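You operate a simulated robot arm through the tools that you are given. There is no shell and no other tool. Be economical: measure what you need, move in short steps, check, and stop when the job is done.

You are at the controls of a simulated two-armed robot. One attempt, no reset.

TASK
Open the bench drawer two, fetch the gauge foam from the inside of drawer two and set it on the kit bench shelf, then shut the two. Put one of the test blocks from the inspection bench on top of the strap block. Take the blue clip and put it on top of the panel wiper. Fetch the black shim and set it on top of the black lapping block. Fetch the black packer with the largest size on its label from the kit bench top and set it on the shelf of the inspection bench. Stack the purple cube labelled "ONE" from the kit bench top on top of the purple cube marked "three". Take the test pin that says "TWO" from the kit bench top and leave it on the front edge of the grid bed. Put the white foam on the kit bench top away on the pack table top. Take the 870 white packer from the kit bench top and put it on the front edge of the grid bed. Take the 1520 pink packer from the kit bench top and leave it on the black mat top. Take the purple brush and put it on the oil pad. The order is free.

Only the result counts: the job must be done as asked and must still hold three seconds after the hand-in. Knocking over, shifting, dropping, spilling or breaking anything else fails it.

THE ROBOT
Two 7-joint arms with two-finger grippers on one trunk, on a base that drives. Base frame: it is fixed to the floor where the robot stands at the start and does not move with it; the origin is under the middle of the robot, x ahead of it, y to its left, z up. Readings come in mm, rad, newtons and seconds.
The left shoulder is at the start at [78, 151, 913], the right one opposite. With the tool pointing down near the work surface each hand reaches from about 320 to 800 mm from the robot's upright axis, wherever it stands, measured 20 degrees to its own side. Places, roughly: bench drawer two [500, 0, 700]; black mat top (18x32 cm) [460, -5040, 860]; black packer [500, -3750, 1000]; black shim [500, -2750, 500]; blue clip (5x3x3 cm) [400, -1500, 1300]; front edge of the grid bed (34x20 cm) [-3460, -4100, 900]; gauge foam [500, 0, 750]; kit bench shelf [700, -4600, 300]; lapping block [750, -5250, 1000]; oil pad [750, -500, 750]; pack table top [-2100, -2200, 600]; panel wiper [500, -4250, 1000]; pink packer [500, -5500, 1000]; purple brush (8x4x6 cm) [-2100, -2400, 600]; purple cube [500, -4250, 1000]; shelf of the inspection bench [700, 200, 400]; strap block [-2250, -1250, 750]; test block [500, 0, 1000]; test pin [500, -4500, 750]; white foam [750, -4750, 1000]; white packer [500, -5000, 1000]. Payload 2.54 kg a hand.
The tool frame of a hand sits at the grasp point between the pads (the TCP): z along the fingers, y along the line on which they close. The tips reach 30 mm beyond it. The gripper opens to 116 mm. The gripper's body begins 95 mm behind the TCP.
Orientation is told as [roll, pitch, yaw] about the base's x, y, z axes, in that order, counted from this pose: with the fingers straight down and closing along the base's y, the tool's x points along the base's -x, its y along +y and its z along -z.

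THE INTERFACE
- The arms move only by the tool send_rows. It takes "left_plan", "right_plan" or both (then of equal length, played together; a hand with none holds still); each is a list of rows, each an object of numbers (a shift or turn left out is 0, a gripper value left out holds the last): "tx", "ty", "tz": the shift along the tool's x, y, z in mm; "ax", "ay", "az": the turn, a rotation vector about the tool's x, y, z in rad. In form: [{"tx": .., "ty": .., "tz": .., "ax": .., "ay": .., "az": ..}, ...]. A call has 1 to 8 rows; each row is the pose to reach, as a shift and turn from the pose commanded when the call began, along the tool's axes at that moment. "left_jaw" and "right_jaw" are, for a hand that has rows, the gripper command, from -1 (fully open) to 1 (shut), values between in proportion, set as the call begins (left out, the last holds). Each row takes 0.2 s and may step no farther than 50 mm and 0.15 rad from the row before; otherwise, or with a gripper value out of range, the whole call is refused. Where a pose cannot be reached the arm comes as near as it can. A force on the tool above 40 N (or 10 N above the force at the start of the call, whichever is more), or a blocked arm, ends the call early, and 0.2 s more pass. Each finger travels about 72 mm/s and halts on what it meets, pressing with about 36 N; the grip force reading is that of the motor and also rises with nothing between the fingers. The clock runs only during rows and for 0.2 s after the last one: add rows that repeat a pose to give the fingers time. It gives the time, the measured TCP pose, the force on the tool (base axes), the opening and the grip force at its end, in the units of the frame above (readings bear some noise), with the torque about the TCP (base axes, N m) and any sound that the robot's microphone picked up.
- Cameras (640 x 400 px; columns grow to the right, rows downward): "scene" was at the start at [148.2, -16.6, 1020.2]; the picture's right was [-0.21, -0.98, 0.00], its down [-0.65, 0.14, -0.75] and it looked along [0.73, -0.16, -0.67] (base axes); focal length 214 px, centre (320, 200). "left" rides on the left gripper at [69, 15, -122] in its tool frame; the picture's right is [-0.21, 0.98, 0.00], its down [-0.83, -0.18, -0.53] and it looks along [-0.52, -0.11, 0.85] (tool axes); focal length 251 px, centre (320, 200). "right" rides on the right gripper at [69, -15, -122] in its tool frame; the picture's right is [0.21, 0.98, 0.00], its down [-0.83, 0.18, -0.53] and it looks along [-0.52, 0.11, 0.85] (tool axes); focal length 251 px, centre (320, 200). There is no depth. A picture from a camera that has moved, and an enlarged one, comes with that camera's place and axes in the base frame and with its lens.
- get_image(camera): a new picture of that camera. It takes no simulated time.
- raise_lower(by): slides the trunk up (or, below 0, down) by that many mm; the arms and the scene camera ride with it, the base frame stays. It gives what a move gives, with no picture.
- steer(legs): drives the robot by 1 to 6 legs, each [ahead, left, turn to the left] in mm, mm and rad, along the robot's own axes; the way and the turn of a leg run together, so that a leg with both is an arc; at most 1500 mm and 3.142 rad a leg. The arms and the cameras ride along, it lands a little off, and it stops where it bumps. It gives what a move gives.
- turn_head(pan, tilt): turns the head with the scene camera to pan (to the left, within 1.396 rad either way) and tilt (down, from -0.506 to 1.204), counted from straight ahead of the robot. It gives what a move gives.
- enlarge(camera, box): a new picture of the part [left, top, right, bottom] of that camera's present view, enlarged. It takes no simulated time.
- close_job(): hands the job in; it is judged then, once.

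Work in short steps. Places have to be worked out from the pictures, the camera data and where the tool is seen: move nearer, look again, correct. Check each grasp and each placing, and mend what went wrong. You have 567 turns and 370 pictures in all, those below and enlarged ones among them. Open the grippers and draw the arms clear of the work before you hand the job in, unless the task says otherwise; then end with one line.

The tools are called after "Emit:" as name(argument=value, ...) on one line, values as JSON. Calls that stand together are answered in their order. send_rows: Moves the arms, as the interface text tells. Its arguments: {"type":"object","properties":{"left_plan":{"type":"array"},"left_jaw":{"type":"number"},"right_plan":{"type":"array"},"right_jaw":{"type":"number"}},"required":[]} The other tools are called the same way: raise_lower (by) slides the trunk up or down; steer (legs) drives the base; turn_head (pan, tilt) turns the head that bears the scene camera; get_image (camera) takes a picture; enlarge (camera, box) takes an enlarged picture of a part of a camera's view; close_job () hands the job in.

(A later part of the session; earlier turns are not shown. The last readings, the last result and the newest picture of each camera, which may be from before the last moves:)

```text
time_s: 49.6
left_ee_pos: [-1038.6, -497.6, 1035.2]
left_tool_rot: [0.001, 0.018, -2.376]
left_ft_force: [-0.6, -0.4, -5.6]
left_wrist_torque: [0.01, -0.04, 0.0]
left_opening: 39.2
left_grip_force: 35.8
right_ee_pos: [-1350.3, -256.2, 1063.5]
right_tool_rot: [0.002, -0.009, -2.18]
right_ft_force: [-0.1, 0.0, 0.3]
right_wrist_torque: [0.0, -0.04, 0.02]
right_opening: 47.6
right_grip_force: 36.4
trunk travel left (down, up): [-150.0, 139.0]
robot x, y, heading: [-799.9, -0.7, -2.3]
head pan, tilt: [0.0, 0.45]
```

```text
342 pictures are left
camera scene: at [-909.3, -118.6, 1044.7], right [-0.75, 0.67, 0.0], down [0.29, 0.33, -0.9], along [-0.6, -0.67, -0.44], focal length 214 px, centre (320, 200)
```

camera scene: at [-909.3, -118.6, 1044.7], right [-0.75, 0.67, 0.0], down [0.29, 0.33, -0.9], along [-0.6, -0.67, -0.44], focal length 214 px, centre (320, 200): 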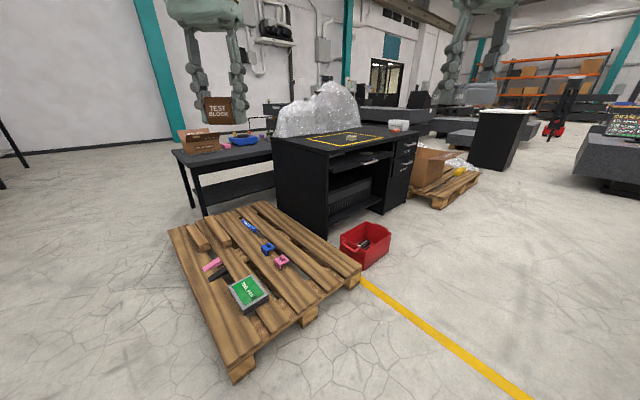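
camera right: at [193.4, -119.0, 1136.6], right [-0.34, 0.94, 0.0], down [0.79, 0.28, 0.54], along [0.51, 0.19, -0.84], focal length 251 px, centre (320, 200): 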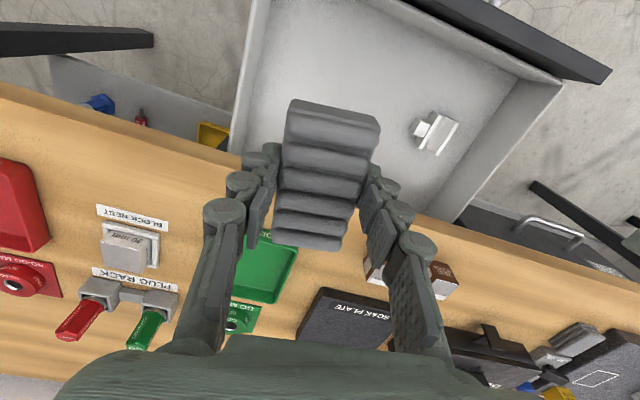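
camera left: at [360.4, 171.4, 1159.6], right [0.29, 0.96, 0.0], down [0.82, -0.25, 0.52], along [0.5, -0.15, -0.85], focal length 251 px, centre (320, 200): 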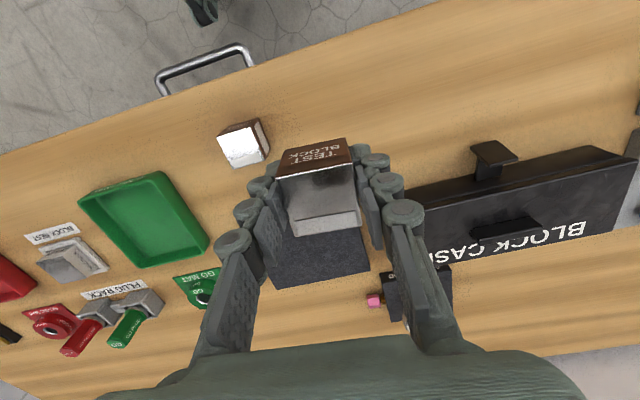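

I enlarge the region of the desk and tables for detail.

Emit:
enlarge(camera="scene", box=[280, 100, 460, 212])

Emit:
enlarge(camera="scene", box=[160, 110, 300, 197])

```text
3.56 times, centred on (370, 156) of scene
camera zoom: at [-909.3, -118.6, 1044.7], right [-0.75, 0.67, 0.0], down [0.29, 0.33, -0.9], along [-0.6, -0.67, -0.44], focal length 763 px, centre (142, 356)
```

zoom: 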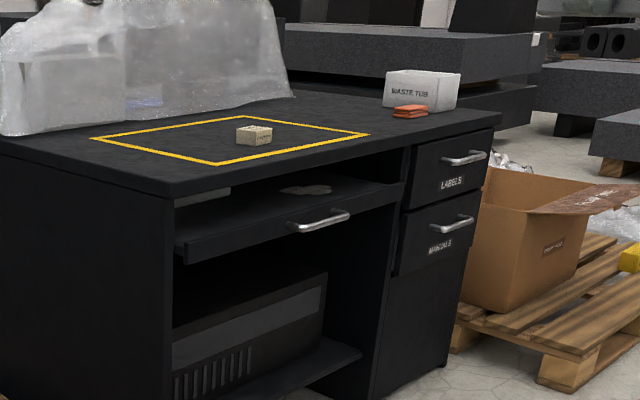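

```text
4.57 times, centred on (230, 154) of scene
camera zoom: at [-909.3, -118.6, 1044.7], right [-0.75, 0.67, 0.0], down [0.29, 0.33, -0.9], along [-0.6, -0.67, -0.44], focal length 980 px, centre (731, 413)
```

zoom: 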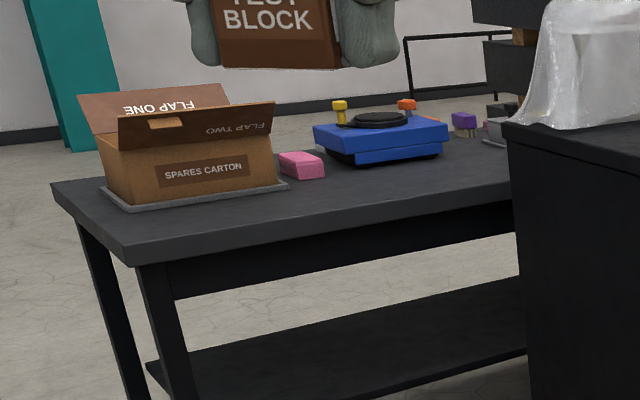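

The strap block sits on the desk inside the yellow outline (≈ [-2180, -1200]); a red bin stands on the floor in front (x -1866..-2211), so I'll come in to its right. I drive to about [-2530, -280] facing -y.

Emit:
steer(legs=[[0, 0, -0.84], [1500, 0, 0], [230, 0, 0], [0, 0, 1.57], [280, 0, 0]])

Emit:
turn_head(pan=0.3, tilt=0.6)

Emit:
get_image(camera="scene")

```text
time_s: 66.1
left_ee_pos: [-2345.9, -842.5, 1035.1]
left_tool_rot: [0.003, 0.018, -1.611]
left_ft_force: [0.1, 0.3, -4.3]
left_wrist_torque: [0.05, 0.0, 0.02]
left_opening: 39.3
left_grip_force: 35.4
right_ee_pos: [-2736.8, -884.0, 1063.8]
right_tool_rot: [0.003, -0.009, -1.416]
right_ft_force: [0.2, -0.4, -0.5]
right_wrist_torque: [0.03, -0.04, 0.04]
right_opening: 47.8
right_grip_force: 36.0
trunk travel left (down, up): [-150.0, 139.0]
robot x, y, heading: [-2514.3, -316.5, -1.542]
head pan, tilt: [0.0, 0.45]
```

```text
time_s: 66.9
left_ee_pos: [-2345.1, -842.3, 1035.5]
left_tool_rot: [0.004, 0.017, -1.612]
left_ft_force: [0.1, 0.0, -5.1]
left_wrist_torque: [0.09, -0.02, -0.04]
left_opening: 39.3
left_grip_force: 35.2
right_ee_pos: [-2735.8, -884.5, 1064.3]
right_tool_rot: [0.002, -0.009, -1.415]
right_ft_force: [-0.6, -0.6, -0.7]
right_wrist_torque: [0.02, 0.01, 0.01]
right_opening: 48.3
right_grip_force: 36.1
trunk travel left (down, up): [-150.0, 139.0]
robot x, y, heading: [-2517.3, -318.9, -1.54]
head pan, tilt: [0.3, 0.6]
```

```text
339 pictures are left
camera scene: at [-2486.7, -470.3, 1031.2], right [-0.94, -0.33, 0.0], down [-0.18, 0.53, -0.82], along [0.27, -0.78, -0.57], focal length 214 px, centre (320, 200)
```

scene: 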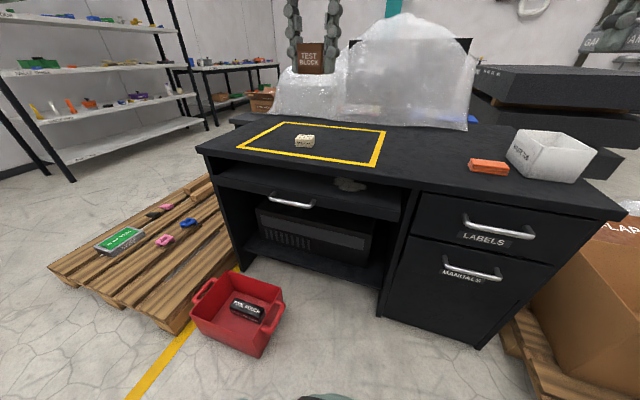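

Refined: desk top z≈727, front edge y≈-1065, strap block ≈ [-2163, -1221], bin right rim x≈-2165. I drive to about [-2530, -640].

Emit:
steer(legs=[[0, 0, -0.03], [320, -20, 0]])

Emit:
get_image(camera="scene")

Emit:
get_image(camera="left")

```text
time_s: 69.4
left_ee_pos: [-2377.5, -1161.9, 1035.4]
left_tool_rot: [0.004, 0.016, -1.639]
left_ft_force: [1.1, -0.7, -4.9]
left_wrist_torque: [0.04, 0.02, 0.01]
left_opening: 39.2
left_grip_force: 36.2
right_ee_pos: [-2771.4, -1192.6, 1063.4]
right_tool_rot: [0.001, -0.01, -1.444]
right_ft_force: [0.8, -0.1, 0.0]
right_wrist_torque: [0.03, 0.02, 0.0]
right_opening: 48.1
right_grip_force: 36.5
trunk travel left (down, up): [-150.0, 139.0]
robot x, y, heading: [-2533.9, -635.8, -1.569]
head pan, tilt: [0.3, 0.6]
```

```text
338 pictures are left
camera scene: at [-2509.2, -786.3, 1031.1], right [-0.95, -0.3, 0.0], down [-0.17, 0.54, -0.82], along [0.25, -0.79, -0.57], focal length 214 px, centre (320, 200)
```

scene: 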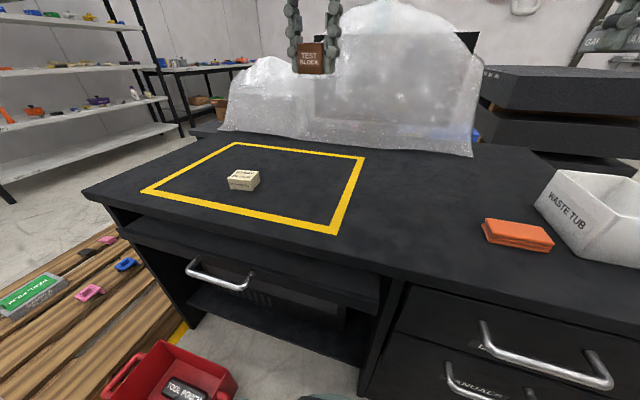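

```text
337 pictures are left
camera left: at [-2359.3, -1096.2, 1158.7], right [0.96, -0.28, 0.0], down [-0.24, -0.82, 0.52], along [-0.15, -0.5, -0.85], focal length 251 px, centre (320, 200)
```

left: 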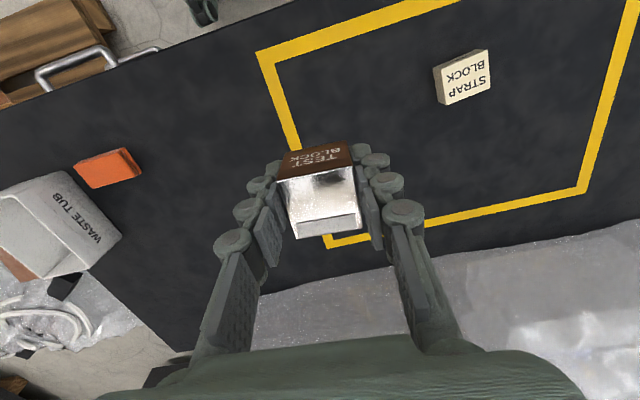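

Strap block top ≈ [-2175, -1190, 764]. I move the test block over it and lower to z≈850, then look.

Emit:
send_rows(left_plan=[{"ty": 40, "tx": -3, "tz": 10, "az": -0.05}, {"ty": 80, "tx": -6, "tz": 30, "az": -0.1}, {"ty": 120, "tx": -9, "tz": 55, "az": -0.15}, {"ty": 160, "tx": -12, "tz": 85, "az": -0.15}, {"ty": 190, "tx": -14, "tz": 120, "az": -0.15}, {"ty": 204, "tx": -14, "tz": 160, "az": -0.15}, {"ty": 204, "tx": -14, "tz": 185, "az": -0.15}])

Emit:
get_image(camera="left")

Emit:
turn_head(pan=0.7, tilt=0.6)

Emit:
get_image(camera="scene")

```text
time_s: 71.0
left_ee_pos: [-2174.3, -1186.7, 851.0]
left_tool_rot: [0.005, 0.016, -1.488]
left_ft_force: [0.1, 0.0, -4.7]
left_wrist_torque: [0.01, 0.01, 0.02]
left_opening: 39.4
left_grip_force: 36.1
right_ee_pos: [-2770.5, -1193.2, 1064.1]
right_tool_rot: [0.002, -0.01, -1.444]
right_ft_force: [0.3, -0.1, -0.3]
right_wrist_torque: [0.0, -0.01, 0.0]
right_opening: 47.8
right_grip_force: 35.6
trunk travel left (down, up): [-150.0, 139.0]
robot x, y, heading: [-2535.8, -634.0, -1.565]
head pan, tilt: [0.3, 0.6]
```

```text
336 pictures are left
camera left: at [-2166.1, -1119.0, 974.0], right [0.99, -0.13, 0.0], down [-0.12, -0.85, 0.52], along [-0.07, -0.52, -0.85], focal length 251 px, centre (320, 200)
```

left: 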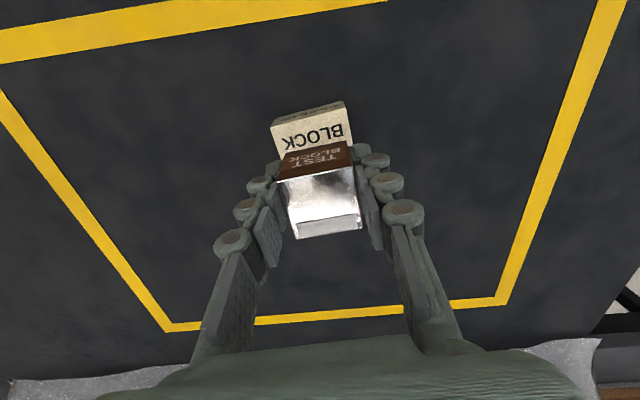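

```text
time_s: 71.8
left_ee_pos: [-2175.7, -1186.9, 851.4]
left_tool_rot: [0.005, 0.017, -1.49]
left_ft_force: [-0.4, 0.3, -5.0]
left_wrist_torque: [0.02, 0.02, 0.03]
left_opening: 39.1
left_grip_force: 36.0
right_ee_pos: [-2769.7, -1192.5, 1064.9]
right_tool_rot: [0.003, -0.008, -1.444]
right_ft_force: [0.7, 0.2, 0.0]
right_wrist_torque: [0.0, 0.03, 0.0]
right_opening: 47.9
right_grip_force: 35.9
trunk travel left (down, up): [-150.0, 139.0]
robot x, y, heading: [-2537.7, -638.2, -1.569]
head pan, tilt: [0.7, 0.6]
```

```text
335 pictures are left
camera scene: at [-2478.4, -769.0, 1031.2], right [-0.76, -0.65, 0.0], down [-0.37, 0.43, -0.82], along [0.53, -0.63, -0.57], focal length 214 px, centre (320, 200)
```

scene: 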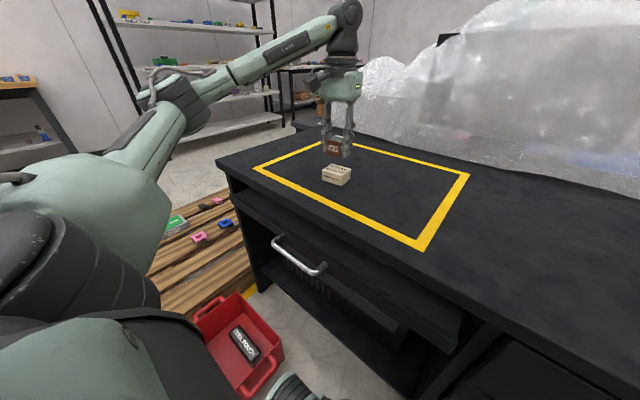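

I zoom in for the exact relation.

Emit:
enlarge(camera="left", box=[220, 70, 420, 195])

Emit:
enlarge(camera="scene", box=[280, 90, 400, 200])

```text
3.20 times, centred on (320, 132) of left
camera zoom: at [-2166.5, -1118.9, 974.5], right [0.99, -0.13, 0.0], down [-0.12, -0.85, 0.52], along [-0.07, -0.51, -0.85], focal length 805 px, centre (320, 416)
```

zoom: 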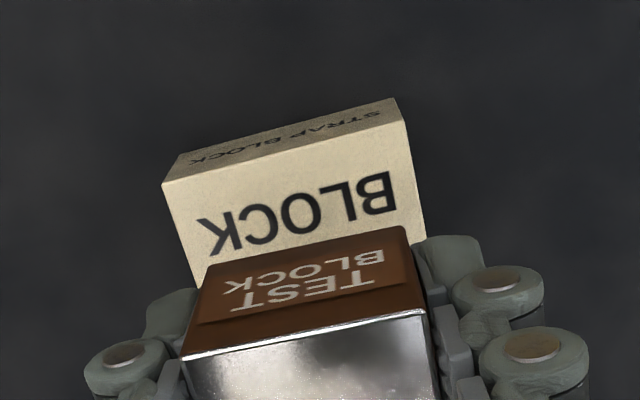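

```text
3.64 times, centred on (340, 145) of scene
camera zoom: at [-2478.4, -769.0, 1031.2], right [-0.76, -0.65, 0.0], down [-0.37, 0.43, -0.82], along [0.53, -0.63, -0.57], focal length 780 px, centre (247, 400)
```

zoom: 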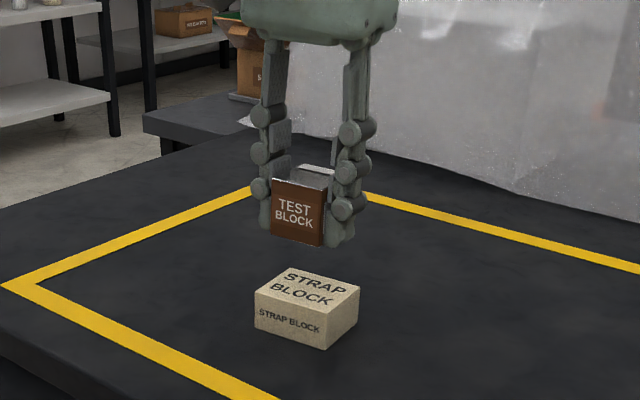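

Strap block: top ≈ 768, centre ≈ [-2177, -1194]. I correct slightly and lower near contact.

Emit:
send_rows(left_plan=[{"tx": -5, "ty": -2, "tz": 20}, {"tx": -5, "ty": -2, "tz": 38}, {"tx": -5, "ty": -2, "tz": 44}, {"tx": -5, "ty": -2, "tz": 44}])

Emit:
enlarge(camera="scene", box=[280, 90, 400, 200])

```text
time_s: 72.8
left_ee_pos: [-2177.1, -1192.2, 810.2]
left_tool_rot: [0.006, 0.011, -1.49]
left_ft_force: [4.8, -2.4, 14.9]
left_wrist_torque: [-0.31, 0.04, 0.06]
left_opening: 39.1
left_grip_force: 35.8
right_ee_pos: [-2770.6, -1191.4, 1064.7]
right_tool_rot: [0.002, -0.011, -1.445]
right_ft_force: [0.1, 0.7, 0.3]
right_wrist_torque: [-0.02, 0.01, 0.01]
right_opening: 48.0
right_grip_force: 36.1
trunk travel left (down, up): [-150.0, 139.0]
robot x, y, heading: [-2533.8, -636.6, -1.57]
head pan, tilt: [0.7, 0.6]
```

```text
3.64 times, centred on (340, 145) of scene
camera zoom: at [-2478.8, -767.9, 1031.8], right [-0.76, -0.65, 0.0], down [-0.37, 0.43, -0.83], along [0.54, -0.63, -0.56], focal length 780 px, centre (247, 400)
```

zoom: 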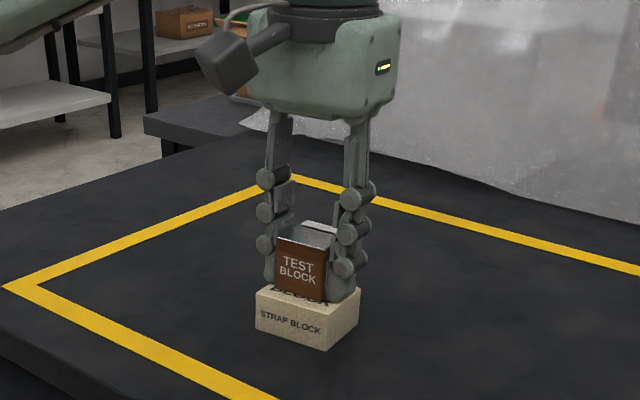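

The block touches the strap block (≈20 N). I ease by 2 mm, open and lift off.

Emit:
send_rows(left_plan=[{"tz": -2}, {"tz": -2}])

Emit:
send_rows(left_plan=[{"tz": 0}, {"tz": 0}, {"tz": 0}, {"tz": -40}, {"tz": -80}, {"tz": -120}, {"tz": -160}], left_jaw=-0.4)

Emit:
enlarge(camera="scene", box=[280, 90, 400, 200])

Emit:
get_image(camera="left")

```text
time_s: 73.4
left_ee_pos: [-2176.3, -1191.2, 810.2]
left_tool_rot: [0.005, 0.012, -1.488]
left_ft_force: [4.6, -5.7, 13.4]
left_wrist_torque: [-0.55, 0.0, 0.14]
left_opening: 39.4
left_grip_force: 35.8
right_ee_pos: [-2771.2, -1191.3, 1065.2]
right_tool_rot: [0.002, -0.009, -1.443]
right_ft_force: [0.0, 0.4, -0.8]
right_wrist_torque: [0.0, -0.04, 0.01]
right_opening: 48.2
right_grip_force: 36.2
trunk travel left (down, up): [-150.0, 139.0]
robot x, y, heading: [-2537.9, -635.6, -1.566]
head pan, tilt: [0.7, 0.6]
```

```text
time_s: 75.0
left_ee_pos: [-2177.8, -1194.5, 969.2]
left_tool_rot: [0.006, 0.016, -1.491]
left_ft_force: [-0.6, 0.9, 0.8]
left_wrist_torque: [0.0, 0.0, -0.04]
left_opening: 81.2
left_grip_force: 0.1
right_ee_pos: [-2771.8, -1192.0, 1063.8]
right_tool_rot: [0.002, -0.008, -1.442]
right_ft_force: [0.0, 0.5, 0.0]
right_wrist_torque: [0.02, 0.03, 0.01]
right_opening: 47.8
right_grip_force: 35.9
trunk travel left (down, up): [-150.0, 139.0]
robot x, y, heading: [-2535.5, -635.0, -1.564]
head pan, tilt: [0.7, 0.6]
```

```text
3.64 times, centred on (340, 145) of scene
camera zoom: at [-2478.8, -768.4, 1031.3], right [-0.76, -0.65, 0.0], down [-0.37, 0.43, -0.83], along [0.54, -0.63, -0.56], focal length 780 px, centre (247, 400)
```

zoom: 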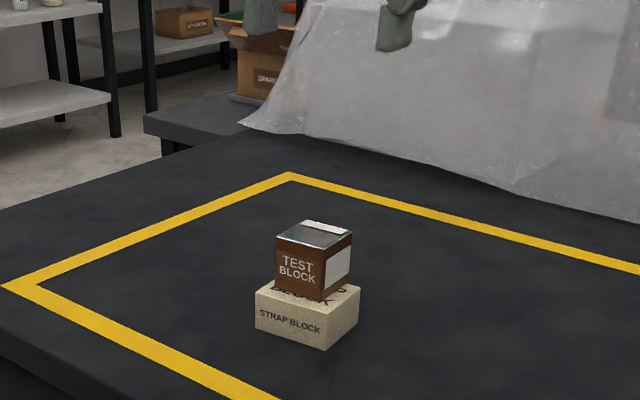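

```text
330 pictures are left
camera left: at [-2168.4, -1125.4, 1092.3], right [0.99, -0.13, 0.0], down [-0.12, -0.85, 0.52], along [-0.07, -0.52, -0.85], focal length 251 px, centre (320, 200)
```

left: 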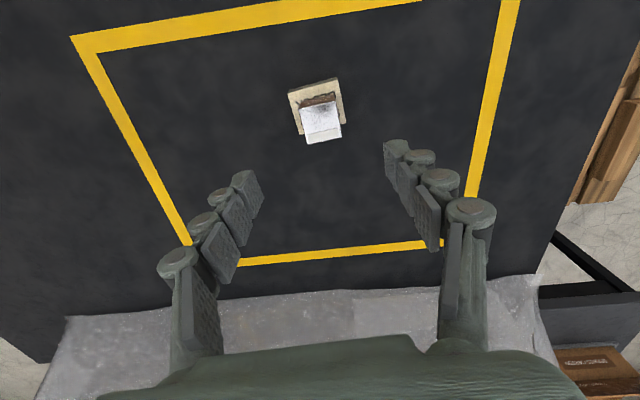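

Test block is standing on the strap block. Next I head for the blue clip on the rack near [400, -1500, 1300]: back out, turn to face +x, and drive over.

Emit:
steer(legs=[[-400, 0, 0], [0, 0, 1.565], [1500, 0, 0], [600, 0, 0], [0, -1265, 0]])

Emit:
turn_head(pan=0.0, tilt=0.2)

Emit:
get_image(camera="scene")

```text
time_s: 103.4
left_ee_pos: [128.4, -1121.4, 968.7]
left_tool_rot: [0.005, 0.015, 0.081]
left_ft_force: [0.0, -0.4, -0.7]
left_wrist_torque: [0.03, 0.03, 0.01]
left_opening: 80.9
left_grip_force: 0.2
right_ee_pos: [126.2, -1714.4, 1064.8]
right_tool_rot: [0.002, -0.009, 0.125]
right_ft_force: [-0.3, -0.1, -1.0]
right_wrist_torque: [-0.01, 0.01, -0.02]
right_opening: 47.9
right_grip_force: 36.2
trunk travel left (down, up): [-150.0, 139.0]
robot x, y, heading: [-433.3, -1474.9, 0.005]
head pan, tilt: [0.7, 0.6]
```

```text
time_s: 104.5
left_ee_pos: [127.9, -1122.1, 968.7]
left_tool_rot: [0.006, 0.015, 0.079]
left_ft_force: [0.9, -0.6, -0.1]
left_wrist_torque: [0.01, 0.02, -0.02]
left_opening: 81.0
left_grip_force: 0.1
right_ee_pos: [125.8, -1714.4, 1064.4]
right_tool_rot: [0.001, -0.009, 0.126]
right_ft_force: [0.2, 0.7, -1.1]
right_wrist_torque: [-0.03, 0.05, 0.01]
right_opening: 48.0
right_grip_force: 35.9
trunk travel left (down, up): [-150.0, 139.0]
robot x, y, heading: [-429.2, -1477.6, 0.002]
head pan, tilt: [0.0, 0.201]
```

```text
329 pictures are left
camera scene: at [-272.6, -1476.4, 1068.0], right [0.01, -1.0, 0.0], down [-0.2, 0.0, -0.98], along [0.98, 0.01, -0.2], focal length 214 px, centre (320, 200)
```

scene: 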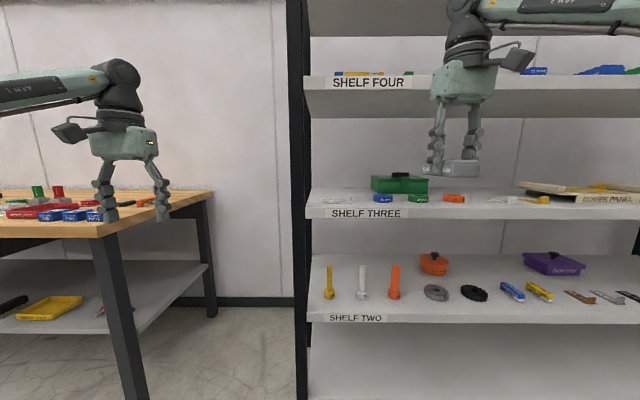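

The rack has shelves TWO (z≈555), THREE (≈906), FOUR (≈1260). The clip is on SHELF FOUR; I raise the trunk, draw the right hand in, and pitch the left hand forward to look into that shelf.

Emit:
raise_lower(by=138)

Emit:
send_rows(left_plan=[{"tz": -35, "ay": -0.14}, {"tz": -70, "ay": -0.28}, {"tz": -105, "ay": -0.42}, {"tz": -140, "ay": -0.56}, {"tz": -175, "ay": -0.7}, {"tz": -210, "ay": -0.84}, {"tz": -250, "ay": -0.9}], right_plan=[{"tx": 25}, {"tx": 50}, {"tx": 75}, {"tx": 100}, {"tx": 120}, {"tx": 140}, {"tx": 150}])

Emit:
get_image(camera="left")

Emit:
turn_head(pan=0.0, tilt=0.0)

Emit:
get_image(camera="scene")

```text
time_s: 106.2
left_ee_pos: [128.4, -1120.9, 1107.1]
left_tool_rot: [0.004, 0.015, 0.081]
left_ft_force: [-0.8, -0.8, -0.4]
left_wrist_torque: [0.01, -0.03, -0.02]
left_opening: 81.3
left_grip_force: 0.1
right_ee_pos: [126.0, -1714.5, 1202.0]
right_tool_rot: [0.003, -0.009, 0.125]
right_ft_force: [0.1, 0.5, -0.5]
right_wrist_torque: [0.0, 0.03, -0.01]
right_opening: 48.0
right_grip_force: 36.5
trunk travel left (down, up): [-288.0, 1.0]
robot x, y, heading: [-432.4, -1478.1, 0.006]
head pan, tilt: [0.0, 0.201]
```

```text
time_s: 107.8
left_ee_pos: [131.8, -1123.8, 1359.0]
left_tool_rot: [0.008, -0.887, 0.074]
left_ft_force: [0.6, 0.0, 0.5]
left_wrist_torque: [0.02, -0.01, -0.02]
left_opening: 81.3
left_grip_force: 0.1
right_ee_pos: [-22.9, -1733.2, 1201.0]
right_tool_rot: [0.005, -0.011, 0.125]
right_ft_force: [-0.5, -0.1, -0.5]
right_wrist_torque: [0.0, 0.04, -0.01]
right_opening: 48.0
right_grip_force: 36.0
trunk travel left (down, up): [-288.0, 1.0]
robot x, y, heading: [-433.9, -1477.1, 0.001]
head pan, tilt: [0.0, 0.201]
```

```text
328 pictures are left
camera left: at [-7.3, -1119.0, 1382.9], right [0.06, 0.98, 0.17], down [0.12, -0.18, 0.98], along [0.99, -0.03, -0.13], focal length 251 px, centre (320, 200)
```

left: 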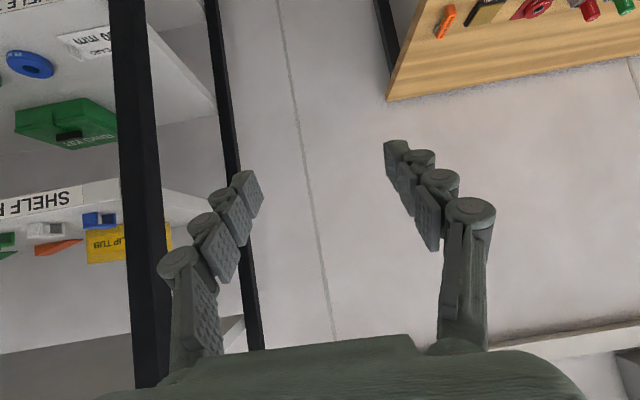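

```text
time_s: 108.5
left_ee_pos: [131.7, -1123.0, 1358.7]
left_tool_rot: [0.01, -0.885, 0.073]
left_ft_force: [0.2, -0.2, 0.0]
left_wrist_torque: [0.03, -0.01, 0.0]
left_opening: 80.9
left_grip_force: 0.0
right_ee_pos: [-23.3, -1733.0, 1200.5]
right_tool_rot: [0.001, -0.009, 0.126]
right_ft_force: [0.3, -0.9, 0.5]
right_wrist_torque: [0.01, -0.02, 0.0]
right_opening: 47.9
right_grip_force: 36.0
trunk travel left (down, up): [-288.0, 1.0]
robot x, y, heading: [-430.9, -1478.0, 0.004]
head pan, tilt: [0.0, 0.0]
```

```text
327 pictures are left
camera scene: at [-275.7, -1476.5, 1224.4], right [0.0, -1.0, 0.0], down [0.0, 0.0, -1.0], along [1.0, 0.0, 0.0], focal length 214 px, centre (320, 200)
```

scene: 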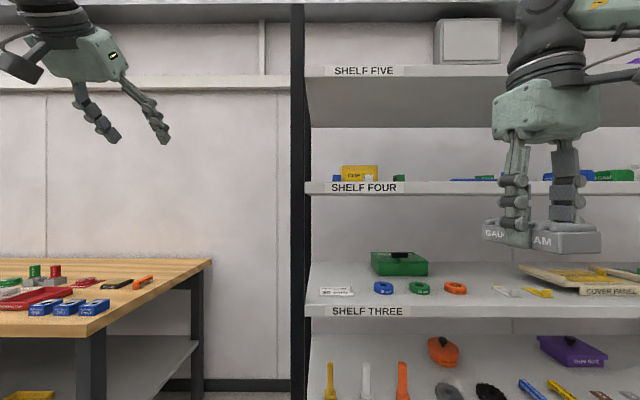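

The shelf holds a yellow CLIP TUB with a blue clip beside it. I enlarge the views.

Emit:
enlarge(camera="scene", box=[300, 140, 440, 225])

Emit:
enlarge(camera="left", box=[0, 180, 180, 290])

```text
4.57 times, centred on (370, 182) of scene
camera zoom: at [-275.7, -1476.5, 1224.4], right [0.0, -1.0, 0.0], down [0.0, 0.0, -1.0], along [1.0, 0.0, 0.0], focal length 980 px, centre (91, 280)
```

zoom: 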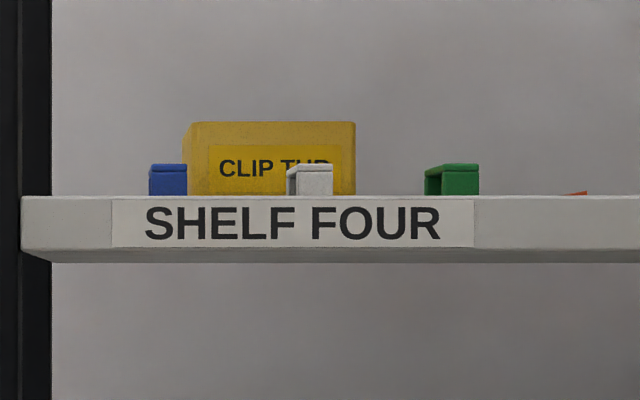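

```text
3.56 times, centred on (90, 235) of left
camera zoom: at [-6.7, -1118.3, 1382.1], right [0.06, 0.98, 0.17], down [0.13, -0.18, 0.98], along [0.99, -0.03, -0.13], focal length 894 px, centre (1138, 76)
```

zoom: 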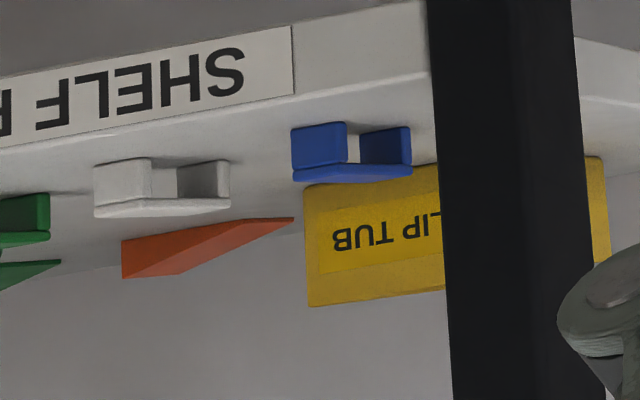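

The blue clip is near [425, -1532], top ≈ 1308 on the shelf at ≈1279, its length along x and ~27 mm wide along y. I drive to the side and closer, then look with the left hand in front of it.

Emit:
steer(legs=[[0, -190, 0], [130, 0, 0]])

Emit:
send_rows(left_plan=[{"ty": -40}, {"ty": -80}, {"ty": -120}, {"ty": -160}, {"ty": -200}, {"ty": -220, "az": 0.05}])

Emit:
get_image(camera="left")

```text
time_s: 111.8
left_ee_pos: [265.4, -1310.9, 1358.5]
left_tool_rot: [0.009, -0.883, 0.074]
left_ft_force: [0.3, 0.5, 0.5]
left_wrist_torque: [-0.02, 0.05, 0.0]
left_opening: 81.3
left_grip_force: 0.1
right_ee_pos: [110.0, -1921.4, 1200.9]
right_tool_rot: [-0.001, -0.009, 0.125]
right_ft_force: [0.1, 0.3, -0.4]
right_wrist_torque: [0.03, 0.05, 0.05]
right_opening: 48.0
right_grip_force: 36.5
trunk travel left (down, up): [-288.0, 1.0]
robot x, y, heading: [-300.4, -1665.2, 0.004]
head pan, tilt: [0.0, 0.0]
```

```text
time_s: 113.2
left_ee_pos: [282.0, -1530.9, 1356.3]
left_tool_rot: [0.069, -0.885, -0.006]
left_ft_force: [-0.6, 0.3, 0.3]
left_wrist_torque: [-0.02, 0.04, -0.01]
left_opening: 81.2
left_grip_force: 0.1
right_ee_pos: [108.9, -1921.7, 1201.9]
right_tool_rot: [0.001, -0.01, 0.125]
right_ft_force: [0.5, 0.4, 0.6]
right_wrist_torque: [0.0, 0.0, 0.02]
right_opening: 47.8
right_grip_force: 36.0
trunk travel left (down, up): [-288.0, 1.0]
robot x, y, heading: [-302.5, -1664.9, -0.002]
head pan, tilt: [0.0, 0.0]
```

```text
324 pictures are left
camera left: at [143.2, -1523.0, 1381.7], right [0.09, 0.97, 0.21], down [0.12, -0.22, 0.97], along [0.99, -0.06, -0.14], focal length 251 px, centre (320, 200)
```

left: 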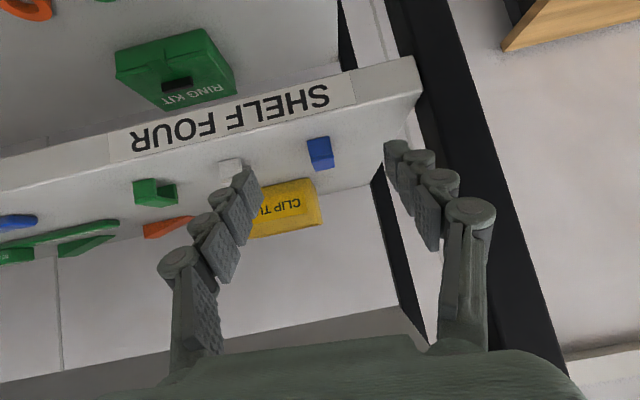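

I enlarge to measure the clip precisely.

Emit:
enlarge(camera="left", box=[220, 60, 420, 185])

```text
3.20 times, centred on (320, 122) of left
camera zoom: at [143.2, -1523.0, 1381.7], right [0.09, 0.97, 0.21], down [0.12, -0.22, 0.97], along [0.99, -0.06, -0.14], focal length 805 px, centre (320, 448)
```

zoom: 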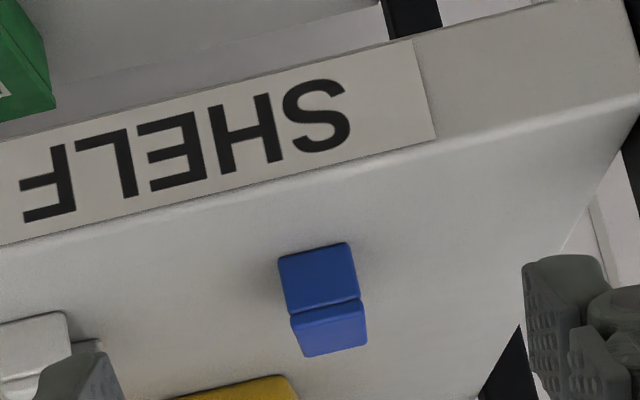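

The clip sits at x 405–460, y≈-1528, shelf 1278, top ≈1300. I level the roll and pitch the hand further toward horizontal before the approach.

Emit:
send_rows(left_plan=[{"ax": 0.03, "ay": -0.1}, {"ax": 0.06, "ay": -0.2}, {"ax": 0.069, "ay": -0.315}, {"ax": 0.069, "ay": -0.315}], left_jaw=0.05)

Emit:
get_image(camera="left")

```text
time_s: 114.2
left_ee_pos: [281.4, -1530.6, 1355.2]
left_tool_rot: [0.025, -1.199, -0.035]
left_ft_force: [0.6, -0.6, 0.1]
left_wrist_torque: [-0.01, 0.0, -0.02]
left_opening: 55.2
left_grip_force: 0.0
right_ee_pos: [110.1, -1922.1, 1201.2]
right_tool_rot: [0.002, -0.009, 0.127]
right_ft_force: [-0.3, -1.0, 0.5]
right_wrist_torque: [-0.02, 0.01, 0.0]
right_opening: 48.2
right_grip_force: 36.0
trunk travel left (down, up): [-288.0, 1.0]
robot x, y, heading: [-299.6, -1669.4, 0.006]
head pan, tilt: [0.0, 0.0]
```

```text
322 pictures are left
camera left: at [143.2, -1513.1, 1337.2], right [0.09, 0.97, 0.21], down [-0.2, -0.19, 0.96], along [0.98, -0.13, 0.18], focal length 251 px, centre (320, 200)
```

left: 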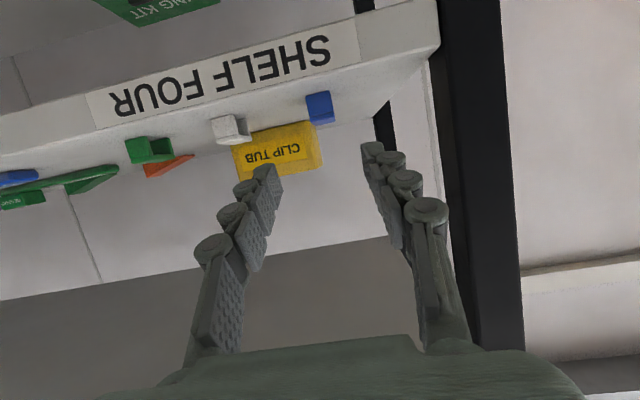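

I advance above the clip first, then dip down around it.

Emit:
send_rows(left_plan=[{"tx": -8, "ty": 2, "tz": 42}, {"tx": -16, "ty": 4, "tz": 85}, {"tx": -23, "ty": 6, "tz": 128}])

Emit:
get_image(camera="left")

Emit:
enlarge(camera="scene", box=[180, 120, 340, 220])

```text
time_s: 115.0
left_ee_pos: [410.1, -1524.2, 1330.4]
left_tool_rot: [0.028, -1.196, -0.039]
left_ft_force: [1.1, -0.3, -0.7]
left_wrist_torque: [0.0, 0.01, -0.02]
left_opening: 54.9
left_grip_force: 0.1
right_ee_pos: [110.4, -1921.7, 1200.3]
right_tool_rot: [0.003, -0.009, 0.126]
right_ft_force: [0.3, -0.7, 0.4]
right_wrist_torque: [-0.04, 0.01, 0.01]
right_opening: 47.8
right_grip_force: 35.8
trunk travel left (down, up): [-288.0, 1.0]
robot x, y, heading: [-306.4, -1666.7, 0.002]
head pan, tilt: [0.0, 0.0]
```

```text
321 pictures are left
camera left: at [271.9, -1507.7, 1311.6], right [0.09, 0.97, 0.21], down [-0.2, -0.19, 0.96], along [0.98, -0.13, 0.17], focal length 251 px, centre (320, 200)
```

left: 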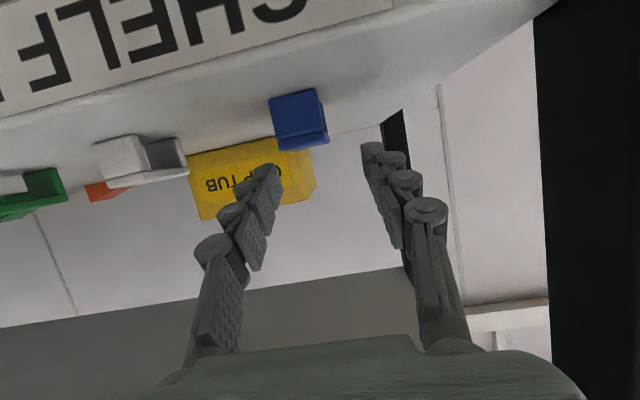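

```text
4.00 times, centred on (260, 170) of scene
camera zoom: at [-143.0, -1664.8, 1224.3], right [0.0, -1.0, 0.0], down [0.0, 0.0, -1.0], along [1.0, 0.0, 0.0], focal length 858 px, centre (560, 320)
```

zoom: 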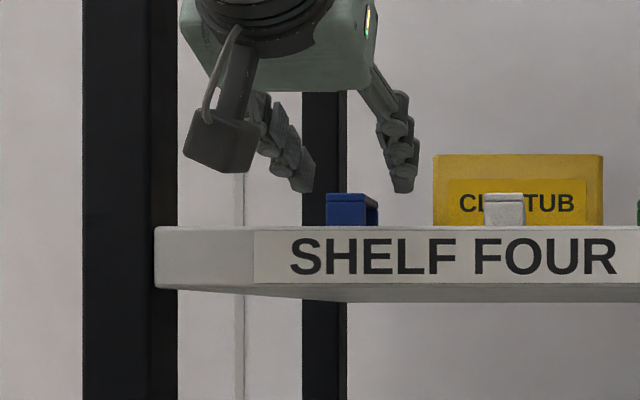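

Alignment is good (clip y -1528, top ≈1305). I dip down around it and close.

Emit:
send_rows(left_plan=[{"tx": 10, "ty": -2, "tz": 12}, {"tx": 20, "ty": -2, "tz": 24}, {"tx": 20, "ty": -2, "tz": 24}])

Emit:
send_rows(left_plan=[{"tz": 0}, {"tz": 0}, {"tz": 0}, {"tz": 0}], left_jaw=1.0)

Emit:
get_image(camera="left")

```text
time_s: 115.8
left_ee_pos: [424.9, -1528.2, 1304.8]
left_tool_rot: [0.026, -1.196, -0.037]
left_ft_force: [0.0, 0.1, 0.5]
left_wrist_torque: [0.02, 0.02, -0.01]
left_opening: 54.8
left_grip_force: 0.0
right_ee_pos: [108.2, -1921.5, 1201.5]
right_tool_rot: [0.002, -0.008, 0.126]
right_ft_force: [1.0, 0.1, 0.2]
right_wrist_torque: [-0.01, 0.0, 0.0]
right_opening: 48.2
right_grip_force: 36.3
trunk travel left (down, up): [-288.0, 1.0]
robot x, y, heading: [-296.7, -1667.6, 0.01]
head pan, tilt: [0.0, 0.0]
```

```text
time_s: 116.8
left_ee_pos: [425.3, -1526.4, 1303.8]
left_tool_rot: [0.025, -1.198, -0.036]
left_ft_force: [0.8, -0.1, -0.2]
left_wrist_torque: [-0.02, 0.0, 0.0]
left_opening: 23.0
left_grip_force: 36.1
right_ee_pos: [109.5, -1920.9, 1200.0]
right_tool_rot: [0.003, -0.009, 0.126]
right_ft_force: [0.8, 0.0, -0.7]
right_wrist_torque: [0.02, -0.01, 0.01]
right_opening: 47.7
right_grip_force: 35.9
trunk travel left (down, up): [-288.0, 1.0]
robot x, y, heading: [-297.7, -1667.1, 0.003]
head pan, tilt: [0.0, 0.0]
```

```text
319 pictures are left
camera left: at [286.0, -1509.8, 1284.8], right [0.09, 0.97, 0.21], down [-0.2, -0.19, 0.96], along [0.98, -0.13, 0.18], focal length 251 px, centre (320, 200)
```

left: 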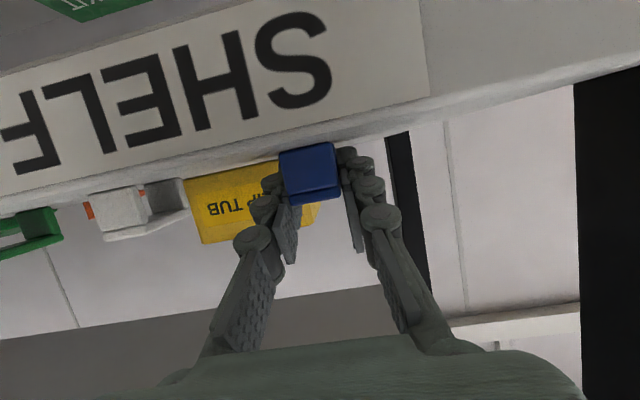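

Clip gripped (23 mm). I lift and draw it out of the rack.

Emit:
send_rows(left_plan=[{"tx": -37, "tz": -14}, {"tx": -60, "tz": -40}, {"tx": -45, "tz": -80}, {"tx": -30, "tz": -120}, {"tx": -15, "tz": -160}, {"tx": 0, "tz": -200}])

Emit:
get_image(camera="left")

```text
time_s: 118.2
left_ee_pos: [237.5, -1526.5, 1376.8]
left_tool_rot: [0.024, -1.197, -0.036]
left_ft_force: [-0.2, 0.6, -0.6]
left_wrist_torque: [0.0, -0.02, 0.01]
left_opening: 22.9
left_grip_force: 36.3
right_ee_pos: [108.5, -1922.2, 1201.4]
right_tool_rot: [0.002, -0.01, 0.127]
right_ft_force: [0.8, 0.6, -0.3]
right_wrist_torque: [0.0, -0.07, 0.0]
right_opening: 47.9
right_grip_force: 35.9
trunk travel left (down, up): [-288.0, 1.0]
robot x, y, heading: [-298.0, -1665.3, 0.005]
head pan, tilt: [0.0, 0.0]
```

```text
318 pictures are left
camera left: at [98.4, -1509.0, 1357.8], right [0.09, 0.97, 0.21], down [-0.2, -0.19, 0.96], along [0.98, -0.13, 0.18], focal length 251 px, centre (320, 200)
```

left: 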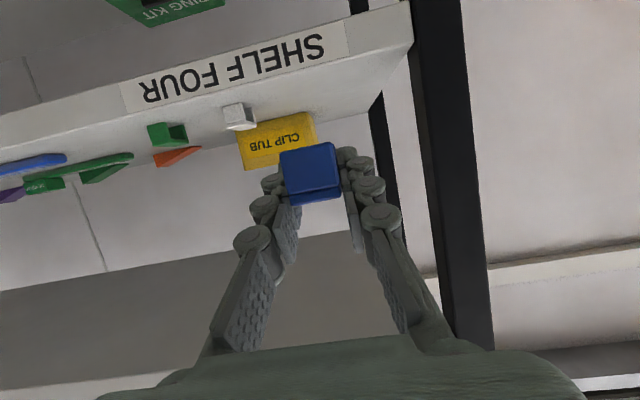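

Before driving along the lane toward the kit bench I lower the trunk and look to the right.

Emit:
raise_lower(by=-138)

Emit:
turn_head(pan=-1.2, tilt=0.3)

Emit:
get_image(camera="scene")

```text
time_s: 119.9
left_ee_pos: [238.5, -1527.0, 1239.2]
left_tool_rot: [0.025, -1.198, -0.035]
left_ft_force: [0.1, -0.1, -0.9]
left_wrist_torque: [0.02, -0.03, 0.01]
left_opening: 22.9
left_grip_force: 35.9
right_ee_pos: [107.8, -1922.2, 1062.3]
right_tool_rot: [0.002, -0.009, 0.127]
right_ft_force: [-0.5, 0.2, -0.5]
right_wrist_torque: [0.0, -0.03, -0.02]
right_opening: 47.9
right_grip_force: 35.9
trunk travel left (down, up): [-150.0, 139.0]
robot x, y, heading: [-301.5, -1666.2, 0.005]
head pan, tilt: [0.0, 0.0]
```

```text
time_s: 121.3
left_ee_pos: [238.3, -1525.9, 1239.6]
left_tool_rot: [0.024, -1.197, -0.034]
left_ft_force: [-0.5, 0.0, 0.0]
left_wrist_torque: [0.03, 0.0, -0.01]
left_opening: 23.1
left_grip_force: 35.7
right_ee_pos: [109.6, -1923.0, 1064.0]
right_tool_rot: [0.001, -0.009, 0.126]
right_ft_force: [0.3, 1.7, 0.1]
right_wrist_torque: [0.01, 0.03, 0.0]
right_opening: 48.0
right_grip_force: 36.0
trunk travel left (down, up): [-150.0, 139.0]
robot x, y, heading: [-298.4, -1662.7, 0.003]
head pan, tilt: [-1.201, 0.3]
```

```text
317 pictures are left
camera scene: at [-199.7, -1751.9, 1058.8], right [-0.93, -0.37, 0.0], down [-0.11, 0.28, -0.96], along [0.35, -0.89, -0.3], focal length 214 px, centre (320, 200)
```

scene: 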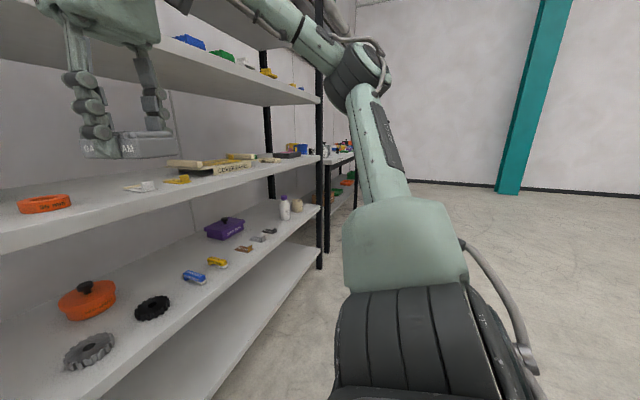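

The lane is clear. I drive along to about y=-4150.

Emit:
steer(legs=[[-150, 0, 0], [0, -1300, 0], [0, -1200, 0]])

Emit:
turn_head(pan=0.0, tilt=0.45)

Emit:
get_image(camera="scene")

```text
time_s: 146.3
left_ee_pos: [99.5, -4018.7, 1239.4]
left_tool_rot: [0.025, -1.198, -0.028]
left_ft_force: [0.1, -0.2, 0.6]
left_wrist_torque: [0.01, 0.07, 0.0]
left_opening: 22.8
left_grip_force: 35.9
right_ee_pos: [-26.5, -4414.9, 1064.2]
right_tool_rot: [0.002, -0.008, 0.135]
right_ft_force: [-0.1, -0.2, 0.5]
right_wrist_torque: [0.02, 0.0, 0.03]
right_opening: 47.8
right_grip_force: 35.7
trunk travel left (down, up): [-150.0, 139.0]
robot x, y, heading: [-440.6, -4166.5, 0.009]
head pan, tilt: [-1.201, 0.3]
```

```text
time_s: 147.7
left_ee_pos: [101.4, -4019.2, 1239.2]
left_tool_rot: [0.024, -1.198, -0.027]
left_ft_force: [0.5, 0.4, -0.2]
left_wrist_torque: [-0.01, -0.05, 0.01]
left_opening: 23.2
left_grip_force: 36.0
right_ee_pos: [-25.7, -4414.7, 1062.9]
right_tool_rot: [0.002, -0.008, 0.135]
right_ft_force: [0.4, 0.0, -0.3]
right_wrist_torque: [0.0, 0.01, -0.02]
right_opening: 47.9
right_grip_force: 36.1
trunk travel left (down, up): [-150.0, 139.0]
robot x, y, heading: [-437.4, -4162.6, 0.014]
head pan, tilt: [0.0, 0.45]
```

```text
316 pictures are left
camera scene: at [-279.3, -4160.8, 1044.8], right [0.01, -1.0, 0.0], down [-0.44, -0.01, -0.9], along [0.9, 0.01, -0.44], focal length 214 px, centre (320, 200)
```

scene: 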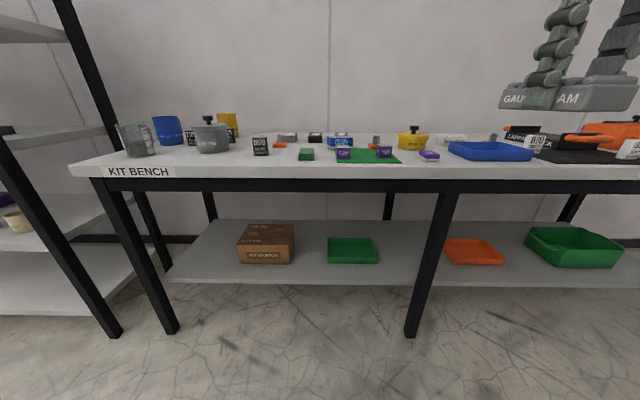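

The kit bench is ahead. I enlarge its top in pieces.

Emit:
enlarge(camera="scene", box=[100, 90, 290, 190])

Emit:
enlarge(camera="scene", box=[260, 110, 450, 190])

Emit:
enlarge(camera="scene", box=[420, 100, 640, 190])

```text
3.37 times, centred on (195, 140) of scene
camera zoom: at [-279.3, -4160.8, 1044.8], right [0.01, -1.0, 0.0], down [-0.44, -0.01, -0.9], along [0.9, 0.01, -0.44], focal length 722 px, centre (741, 402)
```

zoom: 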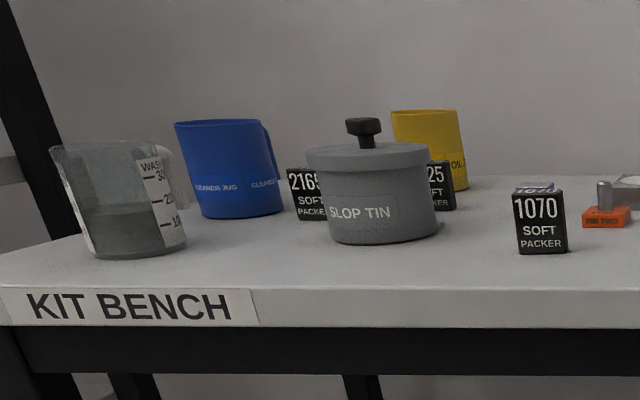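

```text
3.37 times, centred on (355, 150) of scene
camera zoom: at [-279.3, -4160.8, 1044.8], right [0.01, -1.0, 0.0], down [-0.44, -0.01, -0.9], along [0.9, 0.01, -0.44], focal length 722 px, centre (202, 368)
```

zoom: 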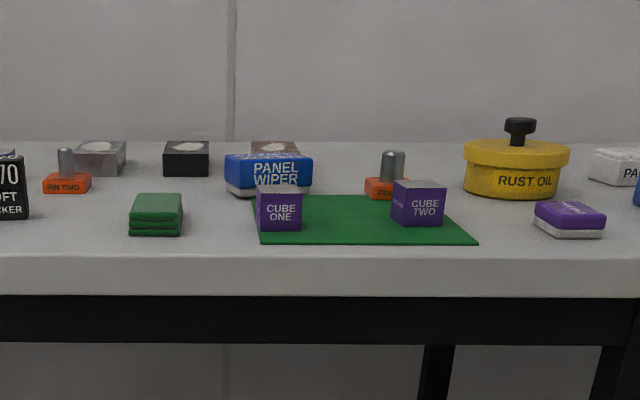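

```text
2.91 times, centred on (530, 145) of scene
camera zoom: at [-279.3, -4160.8, 1044.8], right [0.01, -1.0, 0.0], down [-0.44, -0.01, -0.9], along [0.9, 0.01, -0.44], focal length 624 px, centre (-291, 360)
```

zoom: 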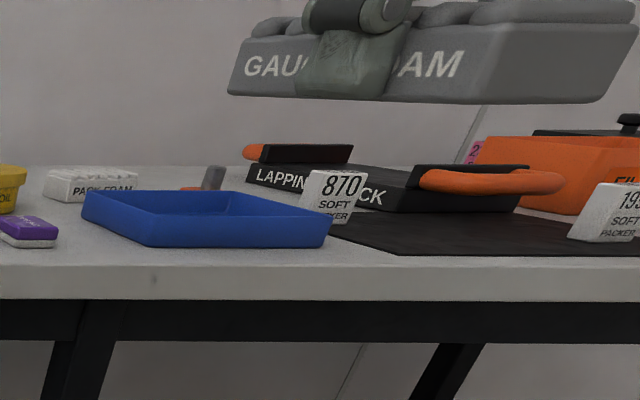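

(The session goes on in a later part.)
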